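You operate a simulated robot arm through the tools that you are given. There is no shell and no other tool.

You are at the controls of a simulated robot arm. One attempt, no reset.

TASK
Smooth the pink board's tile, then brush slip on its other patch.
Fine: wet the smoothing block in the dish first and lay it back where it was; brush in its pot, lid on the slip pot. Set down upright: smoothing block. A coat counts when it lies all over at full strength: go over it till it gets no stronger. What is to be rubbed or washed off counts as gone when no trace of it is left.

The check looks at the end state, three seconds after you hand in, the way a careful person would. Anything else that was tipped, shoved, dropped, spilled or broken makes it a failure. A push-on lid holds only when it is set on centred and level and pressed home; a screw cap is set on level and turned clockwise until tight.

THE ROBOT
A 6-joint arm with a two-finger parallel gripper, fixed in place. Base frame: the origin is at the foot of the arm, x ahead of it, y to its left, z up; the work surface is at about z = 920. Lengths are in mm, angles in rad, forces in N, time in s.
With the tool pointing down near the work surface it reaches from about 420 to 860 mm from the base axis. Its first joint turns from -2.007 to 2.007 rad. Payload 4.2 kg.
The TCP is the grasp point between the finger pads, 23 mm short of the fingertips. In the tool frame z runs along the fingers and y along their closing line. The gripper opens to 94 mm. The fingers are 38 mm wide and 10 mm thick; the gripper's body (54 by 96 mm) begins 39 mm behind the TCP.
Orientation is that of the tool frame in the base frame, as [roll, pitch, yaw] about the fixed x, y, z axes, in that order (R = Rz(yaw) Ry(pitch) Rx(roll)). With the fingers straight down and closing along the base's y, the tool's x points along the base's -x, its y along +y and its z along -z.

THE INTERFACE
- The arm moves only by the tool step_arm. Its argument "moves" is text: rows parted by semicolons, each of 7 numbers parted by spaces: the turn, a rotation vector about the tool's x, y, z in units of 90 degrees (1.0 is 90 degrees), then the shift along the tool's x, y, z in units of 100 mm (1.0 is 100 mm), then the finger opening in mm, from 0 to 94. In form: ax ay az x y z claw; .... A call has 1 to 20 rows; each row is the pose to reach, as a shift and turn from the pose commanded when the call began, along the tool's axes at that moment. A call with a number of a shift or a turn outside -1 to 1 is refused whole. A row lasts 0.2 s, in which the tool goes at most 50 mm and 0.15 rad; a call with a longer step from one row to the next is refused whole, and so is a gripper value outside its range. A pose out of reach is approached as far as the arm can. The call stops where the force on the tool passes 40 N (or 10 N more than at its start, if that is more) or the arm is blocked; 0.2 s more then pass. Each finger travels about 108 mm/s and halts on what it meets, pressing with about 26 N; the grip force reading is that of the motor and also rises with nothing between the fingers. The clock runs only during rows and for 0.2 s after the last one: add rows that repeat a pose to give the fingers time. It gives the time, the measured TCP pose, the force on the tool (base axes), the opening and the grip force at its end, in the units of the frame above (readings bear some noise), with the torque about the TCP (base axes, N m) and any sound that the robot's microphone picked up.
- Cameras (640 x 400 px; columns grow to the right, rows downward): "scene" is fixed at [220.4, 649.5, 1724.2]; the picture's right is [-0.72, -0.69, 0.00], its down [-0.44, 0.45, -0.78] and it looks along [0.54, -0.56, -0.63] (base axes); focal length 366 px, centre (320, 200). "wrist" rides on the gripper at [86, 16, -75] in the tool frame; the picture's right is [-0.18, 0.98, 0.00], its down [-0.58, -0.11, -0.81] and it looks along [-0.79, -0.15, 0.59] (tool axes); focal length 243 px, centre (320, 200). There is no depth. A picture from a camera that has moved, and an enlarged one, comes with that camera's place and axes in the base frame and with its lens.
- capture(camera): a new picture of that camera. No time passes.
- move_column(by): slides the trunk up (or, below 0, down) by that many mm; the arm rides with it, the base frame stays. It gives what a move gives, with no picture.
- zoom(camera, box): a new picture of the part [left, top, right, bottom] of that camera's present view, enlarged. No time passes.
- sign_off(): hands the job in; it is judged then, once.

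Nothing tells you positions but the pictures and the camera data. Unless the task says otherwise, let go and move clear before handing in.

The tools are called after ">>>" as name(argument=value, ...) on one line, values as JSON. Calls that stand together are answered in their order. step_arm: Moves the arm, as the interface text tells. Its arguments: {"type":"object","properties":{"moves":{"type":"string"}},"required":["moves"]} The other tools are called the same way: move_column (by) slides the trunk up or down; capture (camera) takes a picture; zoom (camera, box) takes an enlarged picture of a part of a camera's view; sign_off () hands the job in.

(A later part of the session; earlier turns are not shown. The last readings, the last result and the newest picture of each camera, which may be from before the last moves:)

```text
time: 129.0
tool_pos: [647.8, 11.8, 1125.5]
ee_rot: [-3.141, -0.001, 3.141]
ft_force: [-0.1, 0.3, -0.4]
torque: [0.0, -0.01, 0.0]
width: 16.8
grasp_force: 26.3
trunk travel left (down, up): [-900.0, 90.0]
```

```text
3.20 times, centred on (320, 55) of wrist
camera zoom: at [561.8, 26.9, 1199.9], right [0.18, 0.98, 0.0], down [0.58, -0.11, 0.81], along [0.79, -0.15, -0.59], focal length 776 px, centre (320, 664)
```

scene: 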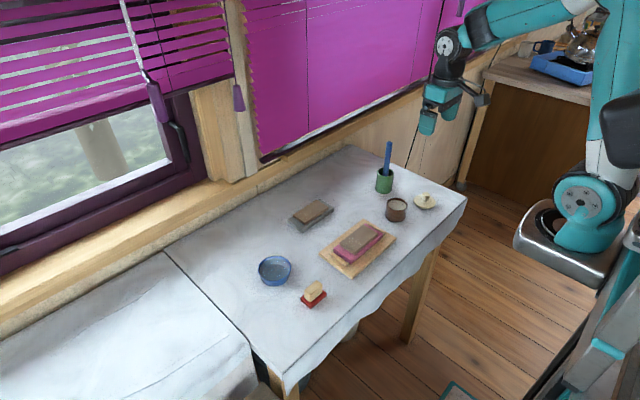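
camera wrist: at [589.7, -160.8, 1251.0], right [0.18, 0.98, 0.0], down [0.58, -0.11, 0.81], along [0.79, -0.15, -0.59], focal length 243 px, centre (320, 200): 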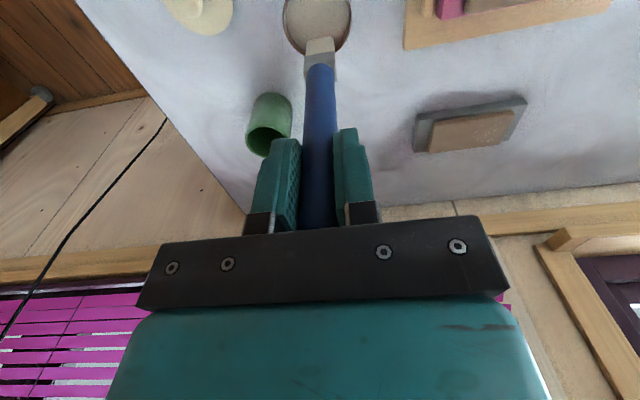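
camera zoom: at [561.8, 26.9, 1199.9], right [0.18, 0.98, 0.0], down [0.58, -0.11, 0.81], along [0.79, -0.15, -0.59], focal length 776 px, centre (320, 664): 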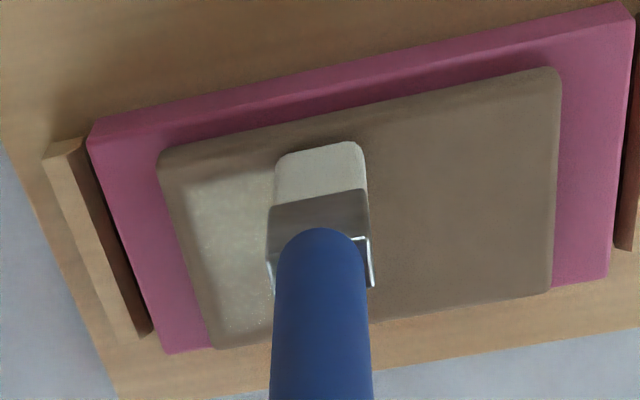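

Near side done once. Moving (lifted) to the far lanes x ≈ 674, 681.

>>> step_arm(moves="0 0 0 -0.09 0 -0.01 0; 0 0 0 -0.18 0 -0.01 0; 0 0 0 -0.265 0 -0.01 0; 0 0 0 -0.265 0 0.02 0; 0 0 0 -0.265 0 0.033 0; 0 0 0 -0.265 -0.08 0.033 0; 0 0 0 -0.265 -0.16 0.033 0; 0 0 0 -0.265 -0.24 0.033 0; 0 0 0 -0.265 -0.32 0.033 0; 0 0 0 -0.265 -0.24 0.033 0; 0 0 0 -0.265 -0.16 0.033 0; 0 0 0 -0.265 -0.08 0.033 0; 0 0 0 -0.265 0 0.033 0; 0 0 0 -0.335 0 0.01 0; 0 0 0 -0.335 0 0.033 0; 0 0 0 -0.335 -0.08 0.033 0; 0 0 0 -0.335 -0.16 0.033 0; 0 0 0 -0.335 -0.24 0.033 0; 0 0 0 -0.335 -0.32 0.033 0; 0 0 0 -0.335 -0.24 0.033 0")

>>> step_arm(moves="0 0 0 0 0.08 0 0; 0 0 0 0 0.16 0 0; 0 0 0 0 0.24 0 0; 0 0 0 -0.06 0.24 -0.023 0; 0 0 0 -0.06 0.24 0 0; 0 0 0 -0.06 0.16 0 0; 0 0 0 -0.06 0.08 0 0; 0 0 0 -0.06 0 0 0; 0 0 0 -0.06 -0.08 0 0; 0 0 0 -0.06 0 0 0; 0 0 0 -0.06 0.08 0 0; 0 0 0 -0.06 0.16 0 0; 0 0 0 -0.06 0.24 0 0; 0 0 0 -0.11 0.24 -0.023 0; 0 0 0 -0.11 0.24 0 0; 0 0 0 -0.11 0.16 0 0; 0 0 0 -0.11 0.08 0 0; 0 0 0 -0.11 0 0 0; 0 0 0 -0.11 -0.08 0 0; 0 0 0 -0.11 -0.08 -0.03 0")

>>> zoom(camera="scene", box=[340, 195, 400, 255])

>>> zoom(camera="wrist", box=[220, 0, 420, 110])

```text
time: 133.2
tool_pos: [680.1, -15.4, 1123.2]
ee_rot: [-3.141, -0.002, 3.14]
ft_force: [0.4, -3.3, 8.7]
torque: [-0.41, 0.0, 0.01]
width: 16.7
grasp_force: 25.9
trunk travel left (down, up): [-900.0, 90.0]
```

```text
time: 137.4
tool_pos: [691.4, -21.2, 1125.6]
ee_rot: [3.141, -0.002, 3.142]
ft_force: [0.0, -0.3, -0.2]
torque: [0.03, -0.02, -0.03]
width: 16.4
grasp_force: 26.3
trunk travel left (down, up): [-900.0, 90.0]
```

```text
6.67 times, centred on (370, 225) of scene
camera zoom: at [220.4, 649.5, 1724.2], right [-0.72, -0.69, 0.0], down [-0.44, 0.45, -0.78], along [0.54, -0.56, -0.63], focal length 2441 px, centre (-13, 33)
```

zoom: 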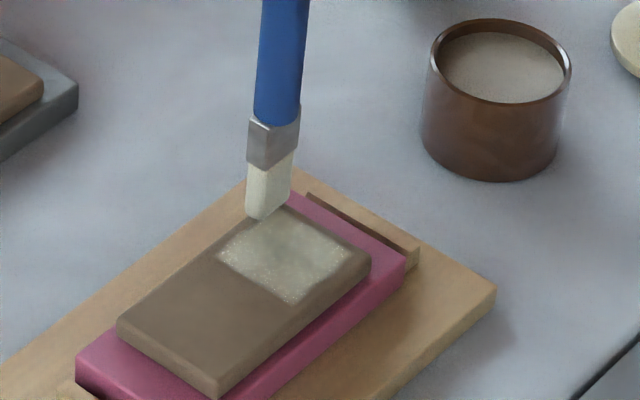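

```text
3.20 times, centred on (320, 55) of wrist
camera zoom: at [606.3, -6.2, 1200.1], right [0.18, 0.98, 0.0], down [0.58, -0.11, 0.81], along [0.79, -0.15, -0.59], focal length 776 px, centre (320, 664)
```

zoom: 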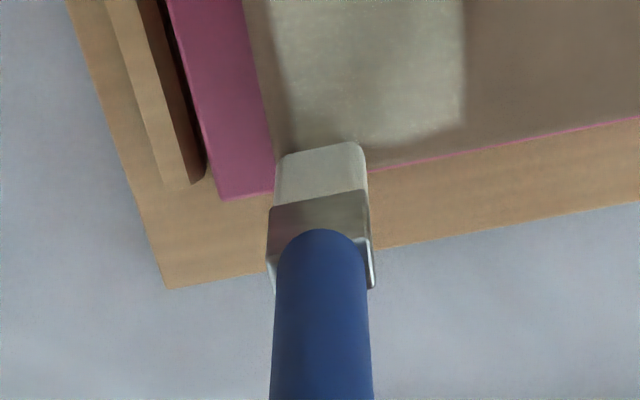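

The patch is now a clear square (x≈644–693, y≈-28–17) with a first coat. Looking closer at strength and uniformity.

>>> zoom(camera="scene", box=[355, 215, 385, 245])

>>> zoom(camera="wrist", box=[290, 0, 380, 50])

```text
13.33 times, centred on (370, 230) of scene
camera zoom: at [220.4, 649.5, 1724.2], right [-0.72, -0.69, 0.0], down [-0.44, 0.45, -0.78], along [0.54, -0.56, -0.63], focal length 4883 px, centre (-347, -200)
```

zoom: 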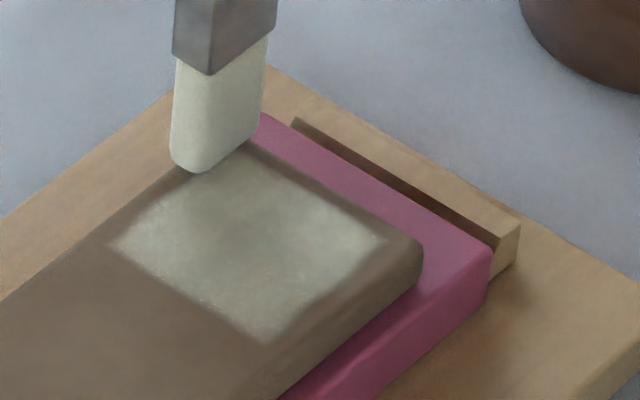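

```text
7.11 times, centred on (335, 25) of wrist
camera zoom: at [606.3, -6.2, 1200.1], right [0.18, 0.98, 0.0], down [0.58, -0.11, 0.81], along [0.79, -0.15, -0.59], focal length 1725 px, centre (213, 1444)
```

zoom: 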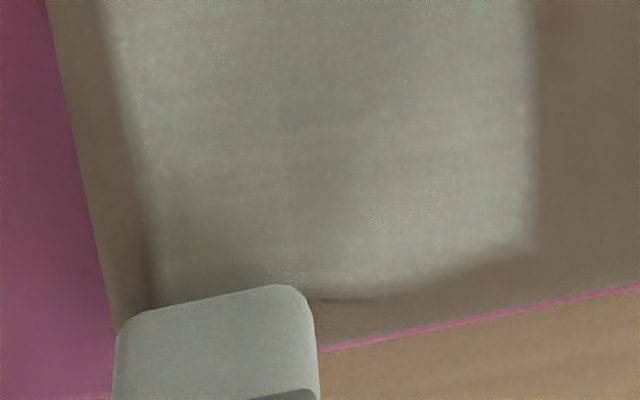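

Second pass: zigzagging over all lanes again from far to near.

>>> step_arm(moves="0 0 0 0 0 0.015 0; 0 0 0 0 0 0.032 0; 0 0 0 0 0.11 0.032 0; 0 0 0 0 0.22 0.032 0; 0 0 0 0 0.32 0.032 0; 0 0 0 0.06 0.32 0.01 0; 0 0 0 0.06 0.32 0.032 0; 0 0 0 0.06 0.22 0.032 0; 0 0 0 0.06 0.11 0.032 0; 0 0 0 0.06 0 0.032 0; 0 0 0 0.12 0 0.01 0; 0 0 0 0.12 0 0.032 0; 0 0 0 0.12 0.11 0.032 0; 0 0 0 0.12 0.22 0.032 0; 0 0 0 0.12 0.32 0.032 0; 0 0 0 0.18 0.32 0.01 0; 0 0 0 0.18 0.32 0.032 0; 0 0 0 0.18 0.22 0.032 0; 0 0 0 0.18 0.11 0.032 0; 0 0 0 0.18 0 0.032 0")

>>> step_arm(moves="0 0 0 0.06 0 -0.022 0; 0 0 0 0.06 0 0 0; 0 0 0 0.06 0.11 0 0; 0 0 0 0.06 0.22 0 0; 0 0 0 0.06 0.32 0 0; 0 0 0 0.12 0.32 -0.022 0; 0 0 0 0.12 0.32 0 0; 0 0 0 0.12 0.22 0 0; 0 0 0 0.12 0.11 0 0; 0 0 0 0.12 0 0 0; 0 0 0 0.18 0 -0.022 0; 0 0 0 0.18 0 0 0; 0 0 0 0.18 0.11 0 0; 0 0 0 0.18 0.22 0 0; 0 0 0 0.18 0.32 0 0; 0 0 0 0.24 0.32 -0.022 0; 0 0 0 0.24 0.32 0 0; 0 0 0 0.24 0.22 0 0; 0 0 0 0.24 0.11 0 0; 0 0 0 0.24 0 0 0")

>>> step_arm(moves="0 0 0 0 0 -0.1 0; 0 0 0 0.1 0 -0.2 0; 0 0 0 0.25 0 -0.3 0; 0 0 0 0.4 0 -0.3 0; 0 0 0 0.4 0 -0.3 0")

>>> zoom(camera="scene", box=[355, 215, 385, 245])

>>> zoom(camera="wrist", box=[200, 0, 440, 130])

```text
time: 141.6
tool_pos: [674.9, -20.9, 1122.3]
ee_rot: [3.141, -0.001, -3.14]
ft_force: [-0.3, 2.8, 9.3]
torque: [0.38, 0.0, -0.01]
width: 16.7
grasp_force: 26.1
trunk travel left (down, up): [-900.0, 90.0]
```

```text
time: 145.8
tool_pos: [649.9, -21.8, 1122.2]
ee_rot: [-3.141, -0.002, -3.14]
ft_force: [0.1, 0.9, 4.1]
torque: [0.06, -0.05, -0.02]
width: 16.7
grasp_force: 26.0
trunk travel left (down, up): [-900.0, 90.0]
```

```text
time: 147.0
tool_pos: [610.3, -21.4, 1152.3]
ee_rot: [-3.141, -0.001, 3.141]
ft_force: [0.0, 0.7, -0.1]
torque: [-0.02, -0.01, 0.02]
width: 16.7
grasp_force: 26.1
trunk travel left (down, up): [-900.0, 90.0]
```

```text
13.33 times, centred on (370, 230) of scene
camera zoom: at [220.4, 649.5, 1724.2], right [-0.72, -0.69, 0.0], down [-0.44, 0.45, -0.78], along [0.54, -0.56, -0.63], focal length 4883 px, centre (-347, -200)
```

zoom: 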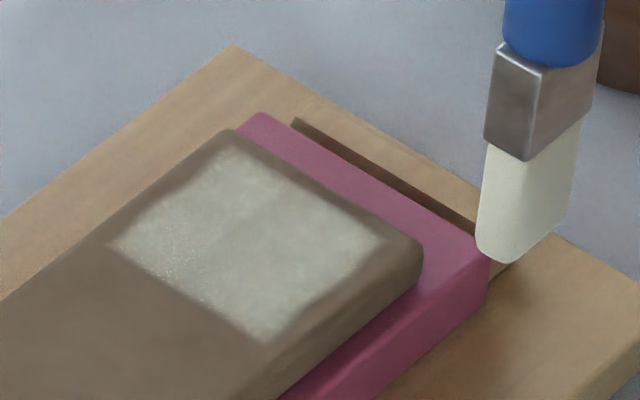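

```text
2.67 times, centred on (320, 65) of wrist
camera zoom: at [524.5, -5.9, 1227.4], right [0.18, 0.98, 0.0], down [0.58, -0.11, 0.81], along [0.79, -0.15, -0.59], focal length 647 px, centre (320, 560)
```

zoom: 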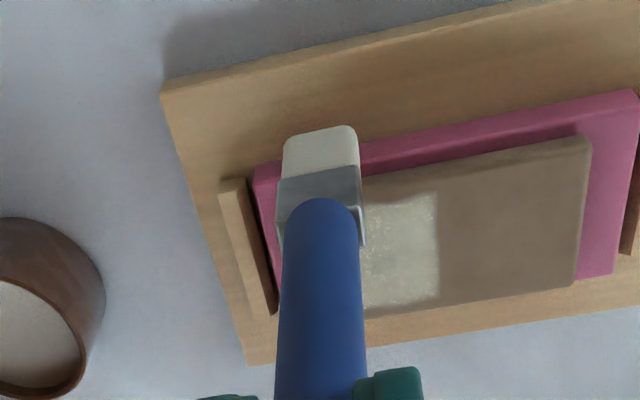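

The coat is noticeably stronger. I'll re-dip the brush and do more passes until it stops changing.

>>> step_arm(moves="0 0 0 -0.06 -0.06 -0.1 0; 0 0 0 -0.14 -0.16 -0.2 0; 0 0 0 -0.22 -0.28 -0.28 0; 0 0 0 -0.3 -0.42 -0.28 0; 0 0 0 -0.38 -0.56 -0.28 0; 0 0 0 -0.46 -0.7 -0.28 0; 0 0 0 -0.54 -0.84 -0.28 0; 0 0 0 -0.6 -0.95 -0.28 0; 0 0 0 -0.64 -1 -0.28 0; 0 0 0 -0.64 -1 -0.28 0")

>>> step_arm(moves="0 0 0 0 -0.1 0 0; 0 0 0 -0.01 -0.22 0 0; 0 0 0 -0.01 -0.36 0 0; 0 0 0 -0.01 -0.48 0 0; 0 0 0 -0.01 -0.56 0 0; 0 0 0 -0.01 -0.56 0 0")

>>> zoom(camera="scene", box=[365, 130, 435, 230])

>>> zoom(camera="wrist", box=[270, 0, 370, 100])

```text
time: 149.2
tool_pos: [673.4, -121.3, 1180.3]
ee_rot: [-3.141, -0.003, 3.141]
ft_force: [0.5, -0.4, -0.2]
torque: [-0.01, 0.01, -0.03]
width: 16.7
grasp_force: 26.1
trunk travel left (down, up): [-900.0, 90.0]
```

```text
time: 150.6
tool_pos: [674.2, -178.0, 1180.1]
ee_rot: [3.141, -0.004, -3.141]
ft_force: [0.0, -0.4, 0.0]
torque: [-0.02, 0.05, -0.02]
width: 16.8
grasp_force: 25.7
trunk travel left (down, up): [-900.0, 90.0]
```

```text
4.00 times, centred on (400, 180) of scene
camera zoom: at [220.4, 649.5, 1724.2], right [-0.72, -0.69, 0.0], down [-0.44, 0.45, -0.78], along [0.54, -0.56, -0.63], focal length 1465 px, centre (0, 280)
```

zoom: 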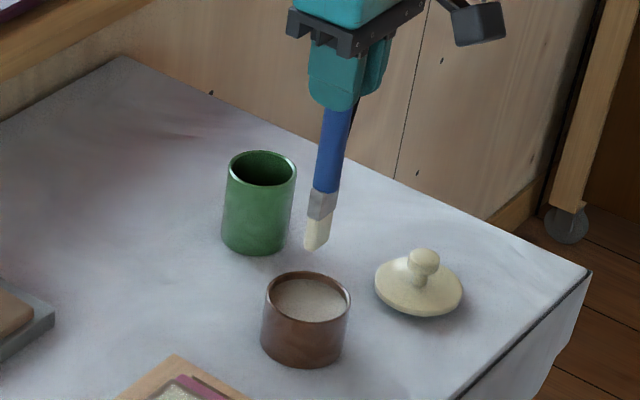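

```text
4.00 times, centred on (320, 50) of wrist
camera zoom: at [588.9, -162.2, 1255.2], right [0.18, 0.98, 0.0], down [0.58, -0.11, 0.81], along [0.79, -0.15, -0.59], focal length 970 px, centre (320, 800)
```

zoom: 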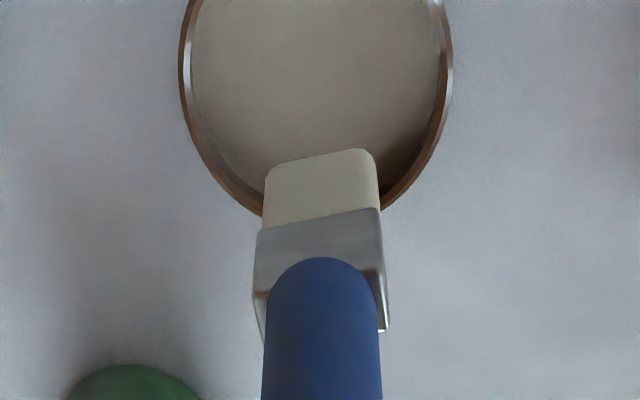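

Over the slip pot. Dipping again gently.

>>> step_arm(moves="0 0 0 0 0 0.06 0; 0 0 0 0 0 0.16 0; 0 0 0 0 0 0.28 0; 0 0 0 0 0 0.4 0; 0 0 0 0 0 0.5 0; 0 0 0 0 0 0.56 0; 0 0 0 0 0 0.6 0; 0 0 0 0 0 0.62 0; 0 0 0 0 0 0.62 0")

>>> step_arm(moves="0 0 0 0 0 0.01 0; 0 0 0 0 0 0.015 0; 0 0 0 0 0 0.015 0")

>>> zoom(camera="scene", box=[375, 170, 425, 230])

```text
time: 152.6
tool_pos: [674.9, -178.5, 1117.4]
ee_rot: [-3.141, -0.002, -3.141]
ft_force: [0.1, 0.0, 0.4]
torque: [0.0, 0.03, 0.0]
width: 16.8
grasp_force: 25.7
trunk travel left (down, up): [-900.0, 90.0]
```

```text
time: 153.4
tool_pos: [675.7, -178.0, 1116.7]
ee_rot: [3.141, -0.001, 3.14]
ft_force: [-0.6, 0.3, 0.0]
torque: [0.01, -0.01, 0.03]
width: 16.9
grasp_force: 26.2
trunk travel left (down, up): [-900.0, 90.0]
```

```text
6.67 times, centred on (400, 200) of scene
camera zoom: at [220.4, 649.5, 1724.2], right [-0.72, -0.69, 0.0], down [-0.44, 0.45, -0.78], along [0.54, -0.56, -0.63], focal length 2441 px, centre (-213, 200)
```

zoom: 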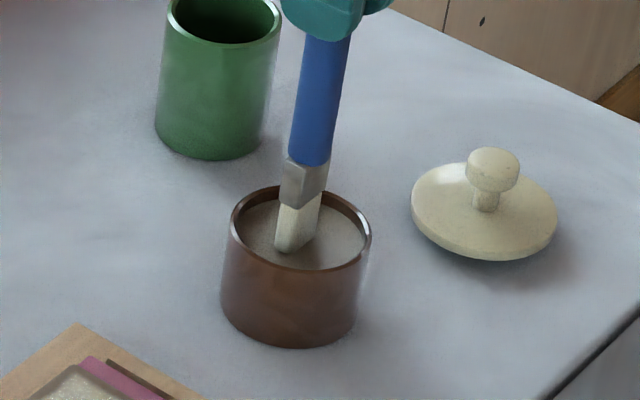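

>>> step_arm(moves="0 0 0 0 0 0.01 0; 0 0 0 0 0 0.015 0; 0 0 0 0 0 0.015 0")

>>> step_arm(moves="0 0 0 0 0 0.01 0; 0 0 0 0 0 0.01 0; 0 0 0 0 0 0.01 0")

>>> zoom(camera="scene", box=[375, 170, 425, 230])

```text
time: 154.2
tool_pos: [675.6, -178.2, 1113.7]
ee_rot: [-3.141, -0.002, -3.141]
ft_force: [0.2, 0.4, 0.1]
torque: [-0.02, 0.02, 0.01]
width: 16.7
grasp_force: 26.1
trunk travel left (down, up): [-900.0, 90.0]
```

```text
time: 155.0
tool_pos: [672.8, -176.2, 1113.9]
ee_rot: [3.141, -0.001, -3.14]
ft_force: [0.3, -0.7, 0.0]
torque: [-0.02, -0.05, 0.03]
width: 16.5
grasp_force: 25.9
trunk travel left (down, up): [-900.0, 90.0]
```

```text
6.67 times, centred on (400, 200) of scene
camera zoom: at [220.4, 649.5, 1724.2], right [-0.72, -0.69, 0.0], down [-0.44, 0.45, -0.78], along [0.54, -0.56, -0.63], focal length 2441 px, centre (-213, 200)
```

zoom: 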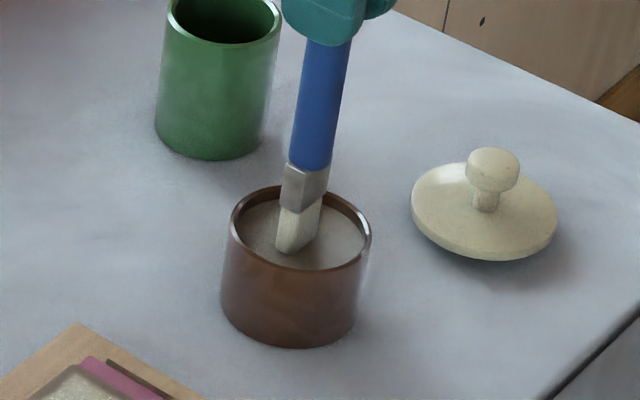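

Bristles are immersed several millimetres with no hard contact. Raising and returning to the tile.

>>> step_arm(moves="0 0 0 0 0 -0.03 0; 0 0 0 0 0 -0.08 0; 0 0 0 0 0 -0.16 0; 0 0 0 0 0 -0.26 0; 0 0 0 0 0 -0.38 0; 0 0 0 0 0 -0.5 0; 0 0 0 0 0 -0.6 0; 0 0 0 0 0 -0.65 0; 0 0 0 0 0.1 -0.65 0; 0 0 0 0 0.22 -0.65 0; 0 0 0 0 0.36 -0.65 0; 0 0 0 0 0.5 -0.65 0; 0 0 0 0 0.64 -0.65 0; 0 0 0 0 0.78 -0.65 0; 0 0 0 0 0.9 -0.65 0; 0 0 0 0 1 -0.65 0; 0 0 0 0 1 -0.65 0")

>>> step_arm(moves="0 0 0 -0.03 0.06 0 0; 0 0 0 -0.08 0.16 0 0; 0 0 0 -0.12 0.28 0 0; 0 0 0 -0.16 0.4 0 0; 0 0 0 -0.17 0.5 0.04 0; 0 0 0 -0.17 0.56 0.12 0; 0 0 0 -0.17 0.57 0.22 0; 0 0 0 -0.17 0.57 0.34 0; 0 0 0 -0.17 0.57 0.44 0; 0 0 0 -0.17 0.57 0.5 0; 0 0 0 -0.17 0.57 0.5 0")

>>> zoom(camera="scene", box=[340, 195, 400, 255])

```text
time: 158.6
tool_pos: [675.3, -77.8, 1177.8]
ee_rot: [-3.141, -0.001, -3.14]
ft_force: [0.4, 0.2, -0.7]
torque: [0.05, 0.03, -0.03]
width: 16.7
grasp_force: 26.1
trunk travel left (down, up): [-900.0, 90.0]
```

```text
time: 161.0
tool_pos: [692.0, -20.8, 1127.9]
ee_rot: [-3.141, -0.002, -3.141]
ft_force: [-0.4, -0.1, -0.4]
torque: [0.01, -0.01, 0.0]
width: 16.6
grasp_force: 25.8
trunk travel left (down, up): [-900.0, 90.0]
```

```text
6.67 times, centred on (370, 225) of scene
camera zoom: at [220.4, 649.5, 1724.2], right [-0.72, -0.69, 0.0], down [-0.44, 0.45, -0.78], along [0.54, -0.56, -0.63], focal length 2441 px, centre (-13, 33)
```

zoom: 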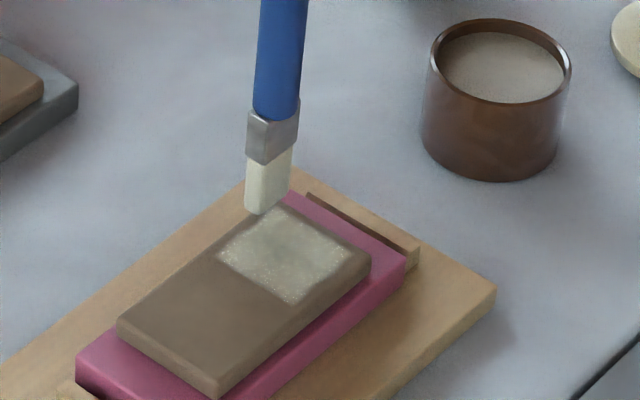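

>>> step_arm(moves="0 0 0 0 0 0.025 0; 0 0 0 0 0 0.045 0; 0 0 0 0 0 0.045 0")

>>> step_arm(moves="0 0 0 0 0 0.007 0; 0 0 0 0 0 0.007 0")

```text
time: 161.8
tool_pos: [693.1, -21.6, 1124.0]
ee_rot: [-3.141, -0.002, -3.14]
ft_force: [0.3, -0.5, -0.5]
torque: [0.0, 0.01, 0.0]
width: 16.5
grasp_force: 26.2
trunk travel left (down, up): [-900.0, 90.0]
```

```text
time: 162.4
tool_pos: [692.4, -20.6, 1123.3]
ee_rot: [3.14, -0.002, 3.141]
ft_force: [-0.1, -0.8, -0.1]
torque: [0.01, -0.01, 0.0]
width: 16.8
grasp_force: 25.9
trunk travel left (down, up): [-900.0, 90.0]
```

>>> step_arm(moves="0 0 0 0 0 0.007 0; 0 0 0 0 0 0.007 0")

>>> step_arm(moves="0 0 0 0 0 0.005 0; 0 0 0 0 0 0.005 0")

```text
time: 163.0
tool_pos: [692.3, -19.0, 1122.5]
ee_rot: [-3.14, -0.002, -3.141]
ft_force: [0.1, 0.8, -0.4]
torque: [0.0, -0.02, 0.02]
width: 16.5
grasp_force: 25.8
trunk travel left (down, up): [-900.0, 90.0]
```

```text
time: 163.6
tool_pos: [693.1, -20.3, 1121.5]
ee_rot: [-3.141, -0.002, -3.141]
ft_force: [-0.8, 0.6, -0.2]
torque: [0.01, 0.04, 0.01]
width: 16.4
grasp_force: 25.9
trunk travel left (down, up): [-900.0, 90.0]
```

>>> step_arm(moves="0 0 0 0 0 0.006 0; 0 0 0 0 0 0.006 0")

>>> step_arm(moves="0 0 0 0 0 0.005 0; 0 0 0 0 0 0.005 0")

>>> zoom(camera="scene", box=[355, 205, 385, 245])

```text
time: 164.2
tool_pos: [692.5, -19.7, 1122.6]
ee_rot: [-3.141, -0.001, 3.141]
ft_force: [-0.7, -0.2, 1.7]
torque: [-0.03, -0.03, 0.0]
width: 16.8
grasp_force: 25.9
trunk travel left (down, up): [-900.0, 90.0]
```

```text
time: 164.8
tool_pos: [692.1, -20.3, 1122.4]
ee_rot: [3.141, -0.003, -3.14]
ft_force: [-2.2, -0.4, 8.6]
torque: [-0.01, 0.26, 0.03]
width: 16.8
grasp_force: 26.0
trunk travel left (down, up): [-900.0, 90.0]
```

```text
10.00 times, centred on (370, 225) of scene
camera zoom: at [220.4, 649.5, 1724.2], right [-0.72, -0.69, 0.0], down [-0.44, 0.45, -0.78], along [0.54, -0.56, -0.63], focal length 3662 px, centre (-180, -50)
```

zoom: 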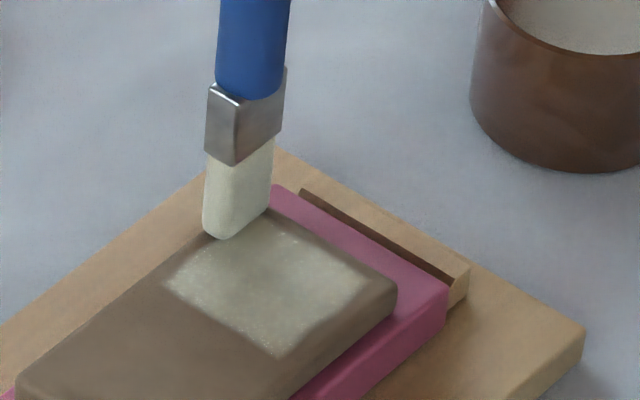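

Contact at ~8 N. Third pass over all lanes.

>>> step_arm(moves="0 0 0 0 0.08 -0.002 0; 0 0 0 0 0.16 -0.002 0; 0 0 0 0 0.24 -0.002 0; 0 0 0 0 0.32 -0.002 0; 0 0 0 0.06 0.32 -0.022 0; 0 0 0 0.06 0.32 -0.002 0; 0 0 0 0.06 0.22 -0.002 0; 0 0 0 0.06 0.11 -0.002 0; 0 0 0 0.06 0 -0.002 0; 0 0 0 0.12 0 -0.022 0; 0 0 0 0.12 0 -0.002 0; 0 0 0 0.12 0.11 -0.002 0; 0 0 0 0.12 0.22 -0.002 0; 0 0 0 0.12 0.32 -0.002 0; 0 0 0 0.18 0.32 -0.022 0; 0 0 0 0.18 0.32 -0.002 0; 0 0 0 0.18 0.22 -0.002 0; 0 0 0 0.18 0.11 -0.002 0; 0 0 0 0.18 0 -0.002 0")

>>> step_arm(moves="0 0 0 0.06 0 -0.022 0; 0 0 0 0.06 0 0 0; 0 0 0 0.06 0.11 0 0; 0 0 0 0.06 0.22 0 0; 0 0 0 0.06 0.32 0 0; 0 0 0 0.12 0.32 -0.022 0; 0 0 0 0.12 0.32 0 0; 0 0 0 0.12 0.22 0 0; 0 0 0 0.12 0.11 0 0; 0 0 0 0.12 0 0 0; 0 0 0 0.18 0 -0.022 0; 0 0 0 0.18 0 0 0; 0 0 0 0.18 0.11 0 0; 0 0 0 0.18 0.22 0 0; 0 0 0 0.18 0.32 0 0; 0 0 0 0.24 0.32 -0.022 0; 0 0 0 0.24 0.32 0 0; 0 0 0 0.24 0.22 0 0; 0 0 0 0.24 0.11 0 0; 0 0 0 0.24 0 0 0")

>>> step_arm(moves="0 0 0 0 0 -0.1 0; 0 0 0 0.1 0 -0.2 0; 0 0 0 0.25 -0.1 -0.3 0; 0 0 0 0.4 -0.2 -0.3 0; 0 0 0 0.5 -0.3 -0.3 0; 0 0 0 0.5 -0.3 -0.3 0")

>>> zoom(camera="scene", box=[355, 215, 385, 245])

>>> zoom(camera="wrist", box=[300, 0, 500, 130])

```text
time: 168.8
tool_pos: [674.5, -20.5, 1121.7]
ee_rot: [-3.141, -0.001, -3.14]
ft_force: [0.4, 0.5, -0.3]
torque: [0.0, -0.01, 0.01]
width: 16.8
grasp_force: 25.9
trunk travel left (down, up): [-900.0, 90.0]
```

```text
time: 173.0
tool_pos: [651.3, -21.0, 1121.3]
ee_rot: [3.141, -0.001, 3.139]
ft_force: [-0.5, 0.2, -0.9]
torque: [-0.02, 0.0, -0.01]
width: 16.5
grasp_force: 26.0
trunk travel left (down, up): [-900.0, 90.0]
```

```text
time: 174.4
tool_pos: [600.8, -50.5, 1153.1]
ee_rot: [-3.141, -0.003, 3.142]
ft_force: [0.7, -0.2, -0.1]
torque: [0.0, 0.02, 0.0]
width: 16.9
grasp_force: 25.7
trunk travel left (down, up): [-900.0, 90.0]
```

```text
13.33 times, centred on (370, 230) of scene
camera zoom: at [220.4, 649.5, 1724.2], right [-0.72, -0.69, 0.0], down [-0.44, 0.45, -0.78], along [0.54, -0.56, -0.63], focal length 4883 px, centre (-347, -200)
```

zoom: 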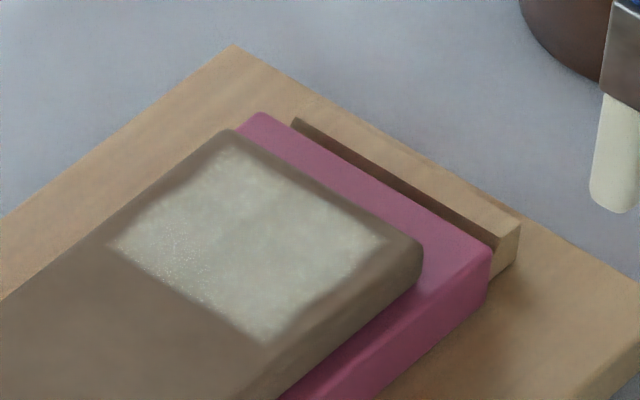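

```text
3.08 times, centred on (400, 65) of wrist
camera zoom: at [515.6, -34.9, 1227.6], right [0.18, 0.98, 0.0], down [0.58, -0.11, 0.81], along [0.79, -0.15, -0.59], focal length 746 px, centre (74, 615)
```

zoom: 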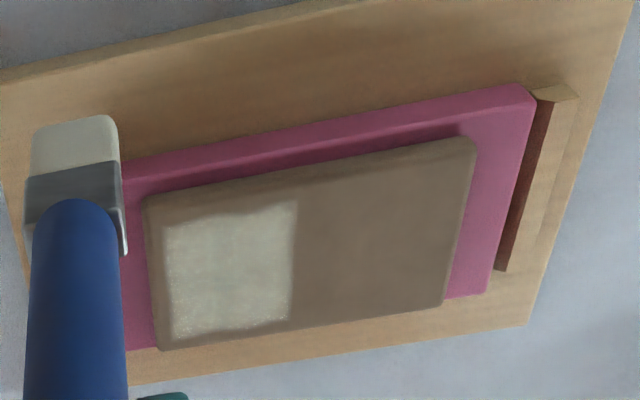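

Colour has nearly saturated but the near (-x) edge looks a bit uneven, and contact faded in the last lanes. Re-approaching at the near edge to go over it again with firm contact.

>>> step_arm(moves="0 0 0 -0.1 0.06 0 0; 0 0 0 -0.22 0.14 0 0; 0 0 0 -0.34 0.22 0.04 0; 0 0 0 -0.45 0.295 0.1 0; 0 0 0 -0.45 0.295 0.2 0; 0 0 0 -0.45 0.295 0.28 0; 0 0 0 -0.45 0.295 0.31 0; 0 0 0 -0.45 0.295 0.315 0; 0 0 0 -0.45 0.295 0.315 0")

>>> step_arm(moves="0 0 0 0 0 0.006 0; 0 0 0 0 0 0.006 0")

>>> step_arm(moves="0 0 0 0 0 0.006 0; 0 0 0 0 0 0.006 0")

>>> zoom(camera="wrist", box=[220, 0, 420, 130])

```text
time: 176.4
tool_pos: [647.1, -21.0, 1120.2]
ee_rot: [3.141, 0.001, -3.141]
ft_force: [-1.0, 1.0, 20.8]
torque: [0.06, 0.04, 0.01]
width: 16.9
grasp_force: 26.2
trunk travel left (down, up): [-900.0, 90.0]
```

```text
time: 177.0
tool_pos: [645.1, -21.3, 1119.0]
ee_rot: [3.14, 0.001, -3.14]
ft_force: [1.0, 1.5, 18.7]
torque: [0.2, -0.26, 0.03]
width: 16.7
grasp_force: 25.7
trunk travel left (down, up): [-900.0, 90.0]
```

```text
time: 177.6
tool_pos: [645.1, -20.7, 1117.5]
ee_rot: [-3.141, -0.002, 3.141]
ft_force: [-0.6, 0.9, 19.8]
torque: [0.09, 0.05, -0.05]
width: 16.9
grasp_force: 25.9
trunk travel left (down, up): [-900.0, 90.0]
```

```text
3.08 times, centred on (320, 65) of wrist
camera zoom: at [559.2, -5.7, 1194.1], right [0.18, 0.98, 0.0], down [0.58, -0.11, 0.81], along [0.79, -0.15, -0.59], focal length 746 px, centre (320, 615)
```

zoom: 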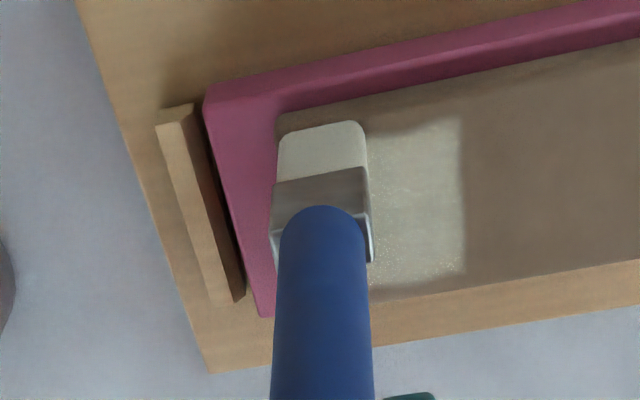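

Pressed to 20 N, too much; backing off ~1.2 mm and stroking at light contact along the near-edge lanes.

>>> step_arm(moves="0 0 0 0 0 -0.012 0; 0 0 0 0 0.08 -0.012 0; 0 0 0 0 0.16 -0.012 0; 0 0 0 0 0.24 -0.012 0; 0 0 0 0 0.32 -0.012 0; 0 0 0 0 0.24 -0.012 0; 0 0 0 0 0.16 -0.012 0; 0 0 0 0 0.08 -0.012 0; 0 0 0 0 0 -0.012 0; 0 0 0 0 0 -0.012 0")

>>> zoom(camera="wrist", box=[220, 0, 420, 130])

>>> zoom(camera="scene", box=[345, 205, 395, 255])

```text
time: 179.8
tool_pos: [645.4, -21.8, 1120.1]
ee_rot: [3.141, -0.001, 3.142]
ft_force: [0.1, 0.3, 0.1]
torque: [0.04, -0.01, -0.04]
width: 16.6
grasp_force: 25.9
trunk travel left (down, up): [-900.0, 90.0]
```

```text
3.08 times, centred on (320, 65) of wrist
camera zoom: at [559.9, -6.1, 1195.3], right [0.18, 0.98, 0.0], down [0.58, -0.11, 0.81], along [0.79, -0.15, -0.59], focal length 746 px, centre (320, 615)
```

zoom: 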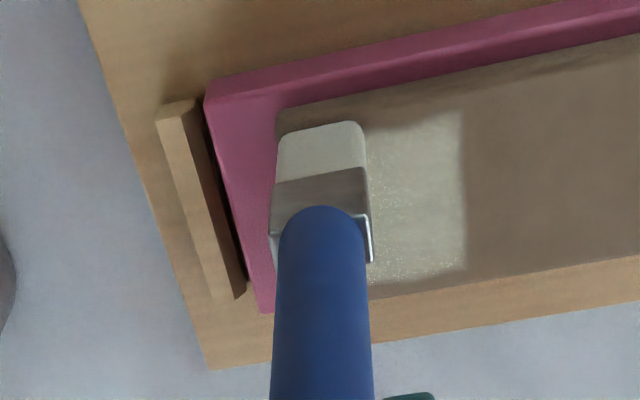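

```text
8.00 times, centred on (370, 230) of scene
camera zoom: at [220.4, 649.5, 1724.2], right [-0.72, -0.69, 0.0], down [-0.44, 0.45, -0.78], along [0.54, -0.56, -0.63], focal length 2930 px, centre (-80, -40)
```

zoom: 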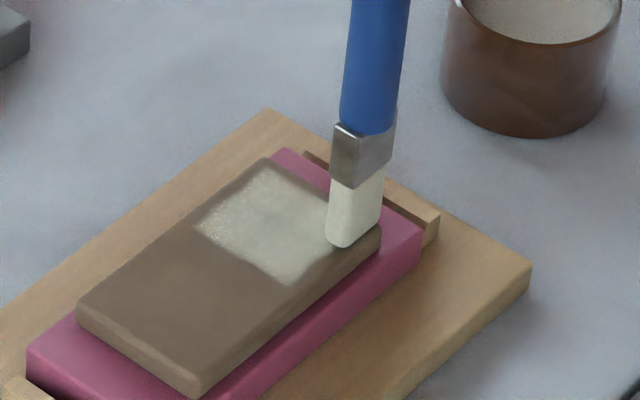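

>>> step_arm(moves="0 0 0 0 0 0.006 0; 0 0 0 0 0.08 0.006 0; 0 0 0 0 0.16 0.006 0; 0 0 0 0 0.16 0.006 0")

>>> step_arm(moves="0 0 0 0 0.08 0.004 0; 0 0 0 0 0.16 0.004 0; 0 0 0 0 0.08 0.004 0; 0 0 0 0 0 0.004 0; 0 0 0 0 -0.08 0.004 0; 0 0 0 0 -0.16 0.004 0; 0 0 0 0 -0.08 0.004 0; 0 0 0 0 0 0.004 0; 0 0 0 0 0 0.004 0")

>>> zoom(camera="scene", box=[345, 205, 395, 255])

>>> zoom(camera="wrist", box=[220, 0, 420, 130])

```text
time: 180.8
tool_pos: [646.1, -4.7, 1120.4]
ee_rot: [3.141, 0.0, -3.141]
ft_force: [-0.8, -1.9, 6.3]
torque: [-0.23, 0.01, -0.01]
width: 16.4
grasp_force: 25.9
trunk travel left (down, up): [-900.0, 90.0]
```

```text
time: 182.8
tool_pos: [643.4, -6.6, 1118.9]
ee_rot: [3.142, -0.002, 3.139]
ft_force: [0.4, -4.5, 10.6]
torque: [-0.57, -0.08, 0.0]
width: 16.7
grasp_force: 26.3
trunk travel left (down, up): [-900.0, 90.0]
```

```text
8.00 times, centred on (370, 230) of scene
camera zoom: at [220.4, 649.5, 1724.2], right [-0.72, -0.69, 0.0], down [-0.44, 0.45, -0.78], along [0.54, -0.56, -0.63], focal length 2930 px, centre (-80, -40)
```

zoom: 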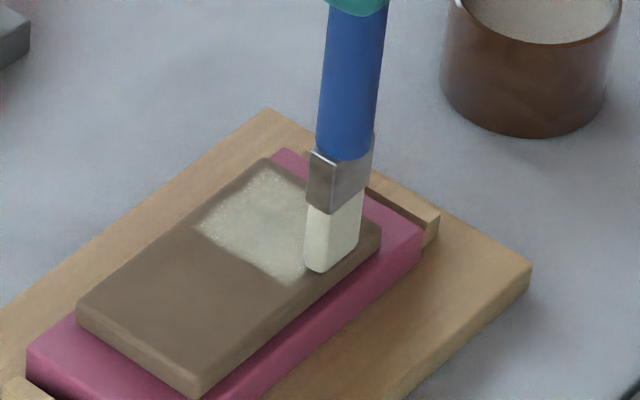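

```text
3.08 times, centred on (320, 65) of wrist
camera zoom: at [558.4, 10.3, 1193.9], right [0.19, 0.98, 0.0], down [0.58, -0.11, 0.81], along [0.79, -0.15, -0.59], focal length 746 px, centre (320, 615)
```

zoom: 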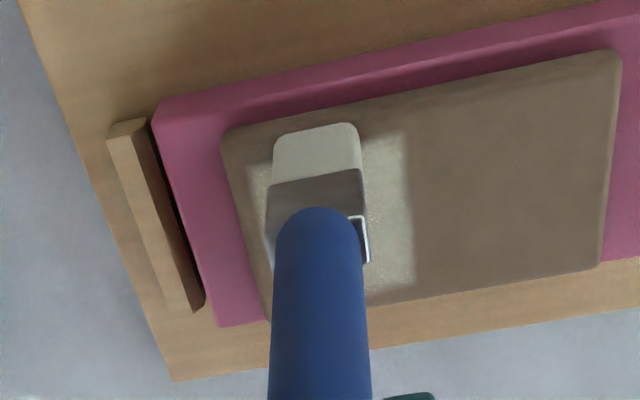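

Good contact (~10 N). Full zigzag from near to far.

>>> step_arm(moves="0 0 0 0 0.08 -0.002 0; 0 0 0 0 0.16 -0.002 0; 0 0 0 -0.06 0.16 -0.02 0; 0 0 0 -0.06 0.16 -0.002 0; 0 0 0 -0.06 0.05 -0.002 0; 0 0 0 -0.06 -0.06 -0.002 0; 0 0 0 -0.06 -0.16 -0.002 0; 0 0 0 -0.12 -0.16 -0.02 0; 0 0 0 -0.12 -0.16 -0.002 0; 0 0 0 -0.12 -0.05 -0.002 0; 0 0 0 -0.12 0.06 -0.002 0; 0 0 0 -0.12 0.16 -0.002 0; 0 0 0 -0.18 0.16 -0.02 0; 0 0 0 -0.18 0.16 -0.002 0; 0 0 0 -0.18 0.05 -0.002 0; 0 0 0 -0.18 -0.06 -0.002 0; 0 0 0 -0.18 -0.16 -0.002 0; 0 0 0 -0.18 -0.06 -0.002 0; 0 0 0 -0.18 0.05 -0.002 0")

```text
time: 186.8
tool_pos: [662.3, -0.8, 1118.0]
ee_rot: [-3.141, -0.001, -3.141]
ft_force: [-0.2, 0.4, -0.4]
torque: [0.0, -0.01, -0.03]
width: 16.7
grasp_force: 25.9
trunk travel left (down, up): [-900.0, 90.0]
```

Contact faded again; checking how the handle sits in the gripper.

>>> zoom(camera="scene", box=[335, 140, 415, 250])

>>> capture(camera="wrist")

```text
3.64 times, centred on (375, 195) of scene
camera zoom: at [220.4, 649.5, 1724.2], right [-0.72, -0.69, 0.0], down [-0.44, 0.45, -0.78], along [0.54, -0.56, -0.63], focal length 1332 px, centre (120, 218)
```

zoom: 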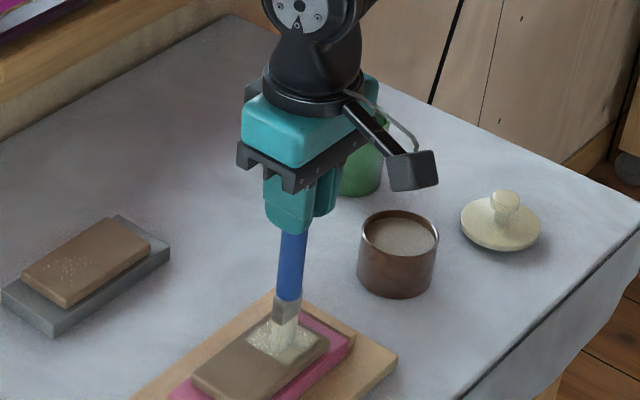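

```text
taken
camera wrist: at [577.5, 15.2, 1194.2], right [0.18, 0.98, 0.0], down [0.58, -0.11, 0.81], along [0.79, -0.15, -0.59], focal length 243 px, centre (320, 200)
```

wrist: 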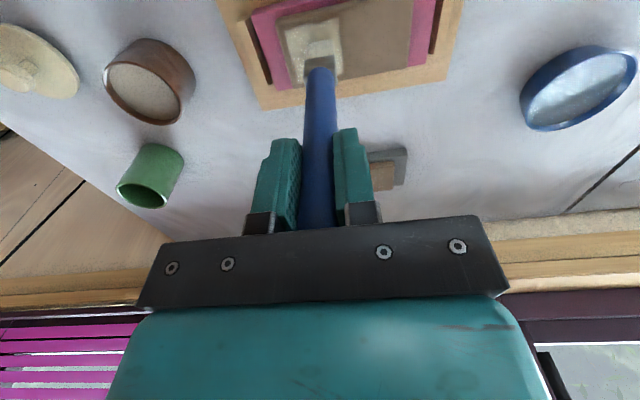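

>>> step_arm(moves="0 0 0 0 0 -0.1 0; 0 0 0 0.1 0 -0.2 0; 0 0 0 0.25 -0.1 -0.3 0; 0 0 0 0.4 -0.2 -0.3 0; 0 0 0 0.55 -0.35 -0.3 0; 0 0 0 0.6 -0.5 -0.3 0; 0 0 0 0.6 -0.5 -0.3 0")

>>> zoom(camera="scene", box=[355, 215, 385, 245])

>>> zoom(camera="wrist", box=[320, 0, 480, 110])

```text
time: 188.4
tool_pos: [604.2, -51.3, 1149.6]
ee_rot: [-3.141, -0.003, -3.141]
ft_force: [-0.1, -0.2, -0.3]
torque: [0.03, -0.01, -0.01]
width: 16.4
grasp_force: 25.9
trunk travel left (down, up): [-900.0, 90.0]
```

```text
13.33 times, centred on (370, 230) of scene
camera zoom: at [220.4, 649.5, 1724.2], right [-0.72, -0.69, 0.0], down [-0.44, 0.45, -0.78], along [0.54, -0.56, -0.63], focal length 4883 px, centre (-347, -200)
```

zoom: 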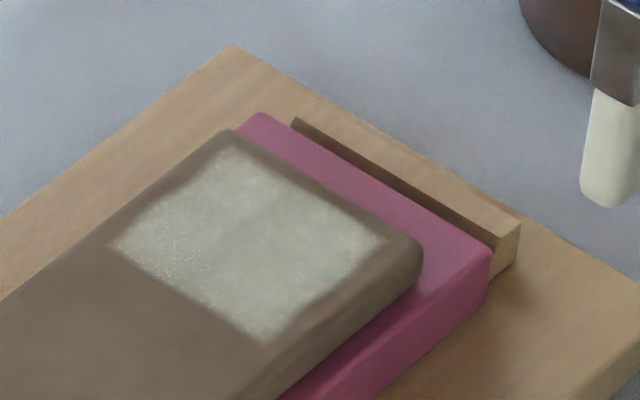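

```text
3.64 times, centred on (400, 55) of wrist
camera zoom: at [517.7, -35.3, 1224.6], right [0.18, 0.98, 0.0], down [0.58, -0.11, 0.81], along [0.79, -0.15, -0.59], focal length 882 px, centre (29, 727)
```

zoom: 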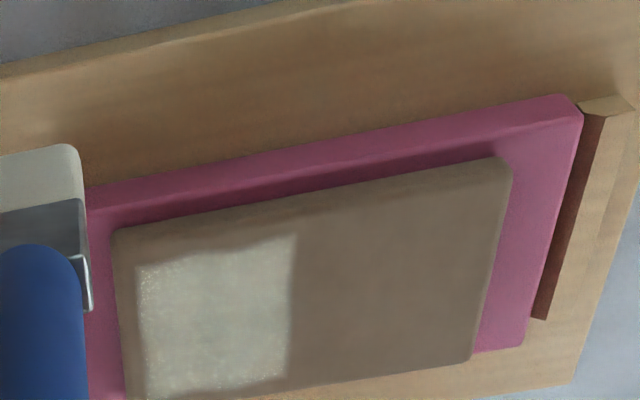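

The coat is brighter and its outline is unchanged between passes, so that outline is the patch itself. I'll re-dip and do one more thorough pass, then compare to confirm it gets no stronger.

>>> step_arm(moves="0 0 0 -0.06 -0.06 -0.1 0; 0 0 0 -0.14 -0.16 -0.2 0; 0 0 0 -0.22 -0.28 -0.28 0; 0 0 0 -0.3 -0.42 -0.28 0; 0 0 0 -0.4 -0.56 -0.28 0; 0 0 0 -0.5 -0.7 -0.28 0; 0 0 0 -0.6 -0.84 -0.28 0; 0 0 0 -0.68 -0.95 -0.28 0; 0 0 0 -0.71 -1 -0.28 0; 0 0 0 -0.71 -1 -0.28 0")

>>> step_arm(moves="0 0 0 0 -0.1 0 0; 0 0 0 0 -0.2 0 0; 0 0 0 0 -0.265 0 0; 0 0 0 0 -0.265 0.06 0; 0 0 0 0 -0.265 0.16 0; 0 0 0 0 -0.265 0.28 0; 0 0 0 0 -0.265 0.4 0; 0 0 0 0 -0.265 0.5 0; 0 0 0 0 -0.265 0.57 0; 0 0 0 0 -0.265 0.62 0; 0 0 0 0 -0.265 0.65 0; 0 0 0 0 -0.265 0.65 0")

>>> zoom(camera="scene", box=[375, 170, 425, 230])

```text
time: 190.6
tool_pos: [674.3, -150.2, 1177.3]
ee_rot: [3.141, -0.002, 3.14]
ft_force: [0.1, -0.5, -0.9]
torque: [0.0, -0.02, 0.02]
width: 16.6
grasp_force: 25.4
trunk travel left (down, up): [-900.0, 90.0]
```

```text
time: 193.2
tool_pos: [674.2, -177.2, 1112.6]
ee_rot: [-3.14, -0.002, -3.141]
ft_force: [0.2, 0.1, -0.4]
torque: [0.01, -0.05, 0.03]
width: 16.3
grasp_force: 26.0
trunk travel left (down, up): [-900.0, 90.0]
```

```text
6.67 times, centred on (400, 200) of scene
camera zoom: at [220.4, 649.5, 1724.2], right [-0.72, -0.69, 0.0], down [-0.44, 0.45, -0.78], along [0.54, -0.56, -0.63], focal length 2441 px, centre (-213, 200)
```

zoom: 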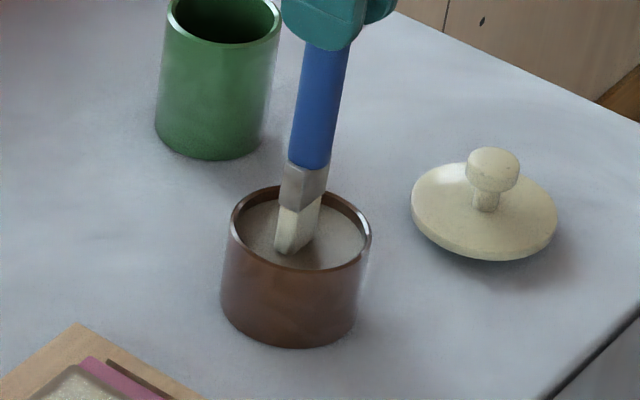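

>>> step_arm(moves="0 0 0 0 0 0.015 0; 0 0 0 0 0 0.03 0; 0 0 0 0 0 0.035 0; 0 0 0 0 0 0.035 0; 0 0 0 0 0 0.035 0")

>>> zoom(camera="scene", box=[375, 170, 425, 230])

```text
time: 194.4
tool_pos: [674.5, -176.8, 1110.0]
ee_rot: [3.141, 0.002, 3.141]
ft_force: [1.0, -1.3, 18.6]
torque: [-0.12, -0.26, -0.02]
width: 17.1
grasp_force: 25.9
trunk travel left (down, up): [-900.0, 90.0]
```

```text
6.67 times, centred on (400, 200) of scene
camera zoom: at [220.4, 649.5, 1724.2], right [-0.72, -0.69, 0.0], down [-0.44, 0.45, -0.78], along [0.54, -0.56, -0.63], focal length 2441 px, centre (-213, 200)
```

zoom: 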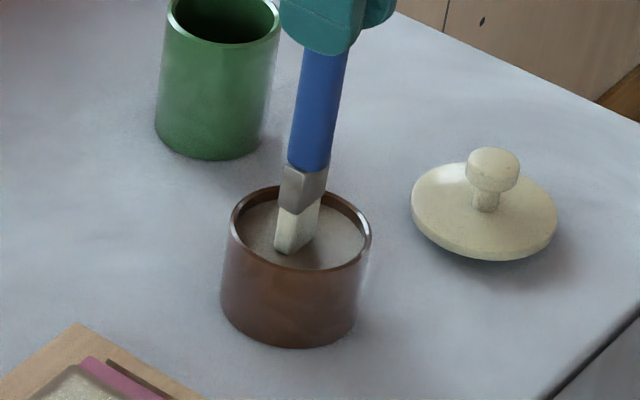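

Touched the slip pot's floor; loaded. Raising and back to the tile.

>>> step_arm(moves="0 0 0 0 0 -0.03 0; 0 0 0 0 0 -0.08 0; 0 0 0 0 0 -0.16 0; 0 0 0 0 0 -0.26 0; 0 0 0 0 0 -0.38 0; 0 0 0 0 0 -0.5 0; 0 0 0 0 0 -0.6 0; 0 0 0 0 0 -0.65 0; 0 0 0 0 0.1 -0.65 0; 0 0 0 0 0.22 -0.65 0; 0 0 0 0 0.36 -0.65 0; 0 0 0 0 0.5 -0.65 0; 0 0 0 0 0.64 -0.65 0; 0 0 0 0 0.78 -0.65 0; 0 0 0 0 0.9 -0.65 0; 0 0 0 0 1 -0.65 0; 0 0 0 0 1 -0.65 0")

>>> step_arm(moves="0 0 0 0 0.06 0 0; 0 0 0 0 0.16 0 0; 0 0 0 0 0.28 0 0; 0 0 0 0 0.4 0 0; 0 0 0 0 0.52 0.04 0; 0 0 0 0 0.64 0.12 0; 0 0 0 0 0.7 0.22 0; 0 0 0 0 0.7 0.34 0; 0 0 0 0 0.7 0.44 0; 0 0 0 0 0.7 0.53 0; 0 0 0 0 0.7 0.53 0")

>>> step_arm(moves="0 0 0 0 0 0.01 0; 0 0 0 0 0 0.015 0; 0 0 0 0 0 0.015 0")

```text
time: 198.0
tool_pos: [674.3, -78.4, 1173.9]
ee_rot: [-3.141, -0.003, 3.141]
ft_force: [-0.6, -0.1, -0.3]
torque: [-0.02, 0.01, 0.0]
width: 16.7
grasp_force: 26.0
trunk travel left (down, up): [-900.0, 90.0]
```

```text
time: 200.4
tool_pos: [673.8, -7.3, 1120.5]
ee_rot: [3.14, -0.001, 3.141]
ft_force: [0.7, -0.3, 0.0]
torque: [0.0, 0.0, -0.01]
width: 16.8
grasp_force: 26.1
trunk travel left (down, up): [-900.0, 90.0]
```

```text
time: 201.2
tool_pos: [673.8, -6.1, 1119.9]
ee_rot: [-3.141, -0.003, 3.142]
ft_force: [0.4, -0.1, -0.6]
torque: [0.01, -0.02, 0.0]
width: 16.8
grasp_force: 26.0
trunk travel left (down, up): [-900.0, 90.0]
```

>>> step_arm(moves="0 0 0 0 0 0.01 0; 0 0 0 0 0 0.01 0")

>>> step_arm(moves="0 0 0 0 0 0.007 0; 0 0 0 0 0 0.007 0")

>>> step_arm(moves="0 0 0 0 0 0.005 0; 0 0 0 0 0 0.005 0")

```text
time: 201.8
tool_pos: [674.1, -6.5, 1117.6]
ee_rot: [3.14, -0.002, -3.141]
ft_force: [-0.1, 0.7, 0.1]
torque: [-0.01, -0.03, 0.01]
width: 16.6
grasp_force: 26.2
trunk travel left (down, up): [-900.0, 90.0]
```

```text
time: 202.4
tool_pos: [674.4, -5.4, 1117.7]
ee_rot: [-3.141, -0.003, 3.141]
ft_force: [-1.8, -0.8, 7.7]
torque: [-0.05, 0.41, 0.02]
width: 17.1
grasp_force: 25.5
trunk travel left (down, up): [-900.0, 90.0]
```

```text
time: 203.0
tool_pos: [674.2, -6.0, 1117.1]
ee_rot: [-3.141, 0.0, 3.141]
ft_force: [-3.0, 0.3, 14.0]
torque: [-0.06, 0.43, 0.04]
width: 16.8
grasp_force: 26.1
trunk travel left (down, up): [-900.0, 90.0]
```

Contact found. Stroking lanes 674 → 692 with slight progressive depth to hold contact.

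>>> step_arm(moves="0 0 0 0 0.08 -0.003 0; 0 0 0 0 0.17 -0.003 0; 0 0 0 0 0.06 -0.003 0; 0 0 0 0 -0.05 -0.003 0; 0 0 0 0 -0.15 -0.003 0; 0 0 0 -0.06 -0.15 -0.02 0; 0 0 0 -0.06 -0.15 -0.001 0; 0 0 0 -0.06 -0.05 -0.001 0; 0 0 0 -0.06 0.06 -0.001 0; 0 0 0 -0.06 0.17 -0.001 0; 0 0 0 -0.12 0.17 -0.018 0; 0 0 0 -0.12 0.17 0.001 0; 0 0 0 -0.12 0.06 0.001 0; 0 0 0 -0.12 -0.05 0.001 0; 0 0 0 -0.12 -0.15 0.001 0; 0 0 0 -0.18 -0.15 -0.016 0; 0 0 0 -0.18 -0.15 0.003 0; 0 0 0 -0.18 -0.05 0.003 0; 0 0 0 -0.18 0.06 0.003 0; 0 0 0 -0.18 0.06 0.003 0")

>>> zoom(camera="scene", box=[345, 205, 395, 255])

```text
time: 207.2
tool_pos: [692.3, -0.8, 1117.4]
ee_rot: [3.14, 0.001, 3.141]
ft_force: [0.2, -3.1, 7.9]
torque: [-0.36, -0.11, -0.03]
width: 16.8
grasp_force: 25.8
trunk travel left (down, up): [-900.0, 90.0]
```

```text
8.00 times, centred on (370, 230) of scene
camera zoom: at [220.4, 649.5, 1724.2], right [-0.72, -0.69, 0.0], down [-0.44, 0.45, -0.78], along [0.54, -0.56, -0.63], focal length 2930 px, centre (-80, -40)
```

zoom: 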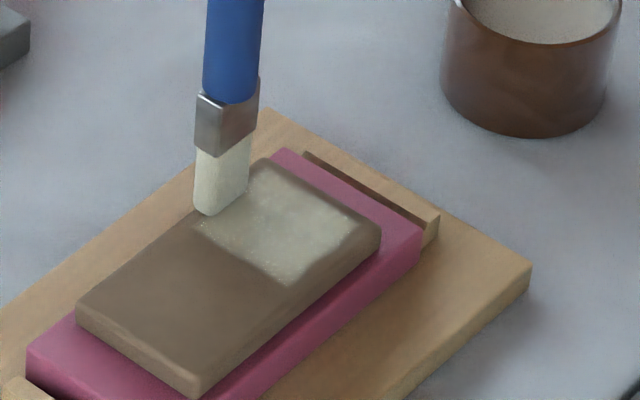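

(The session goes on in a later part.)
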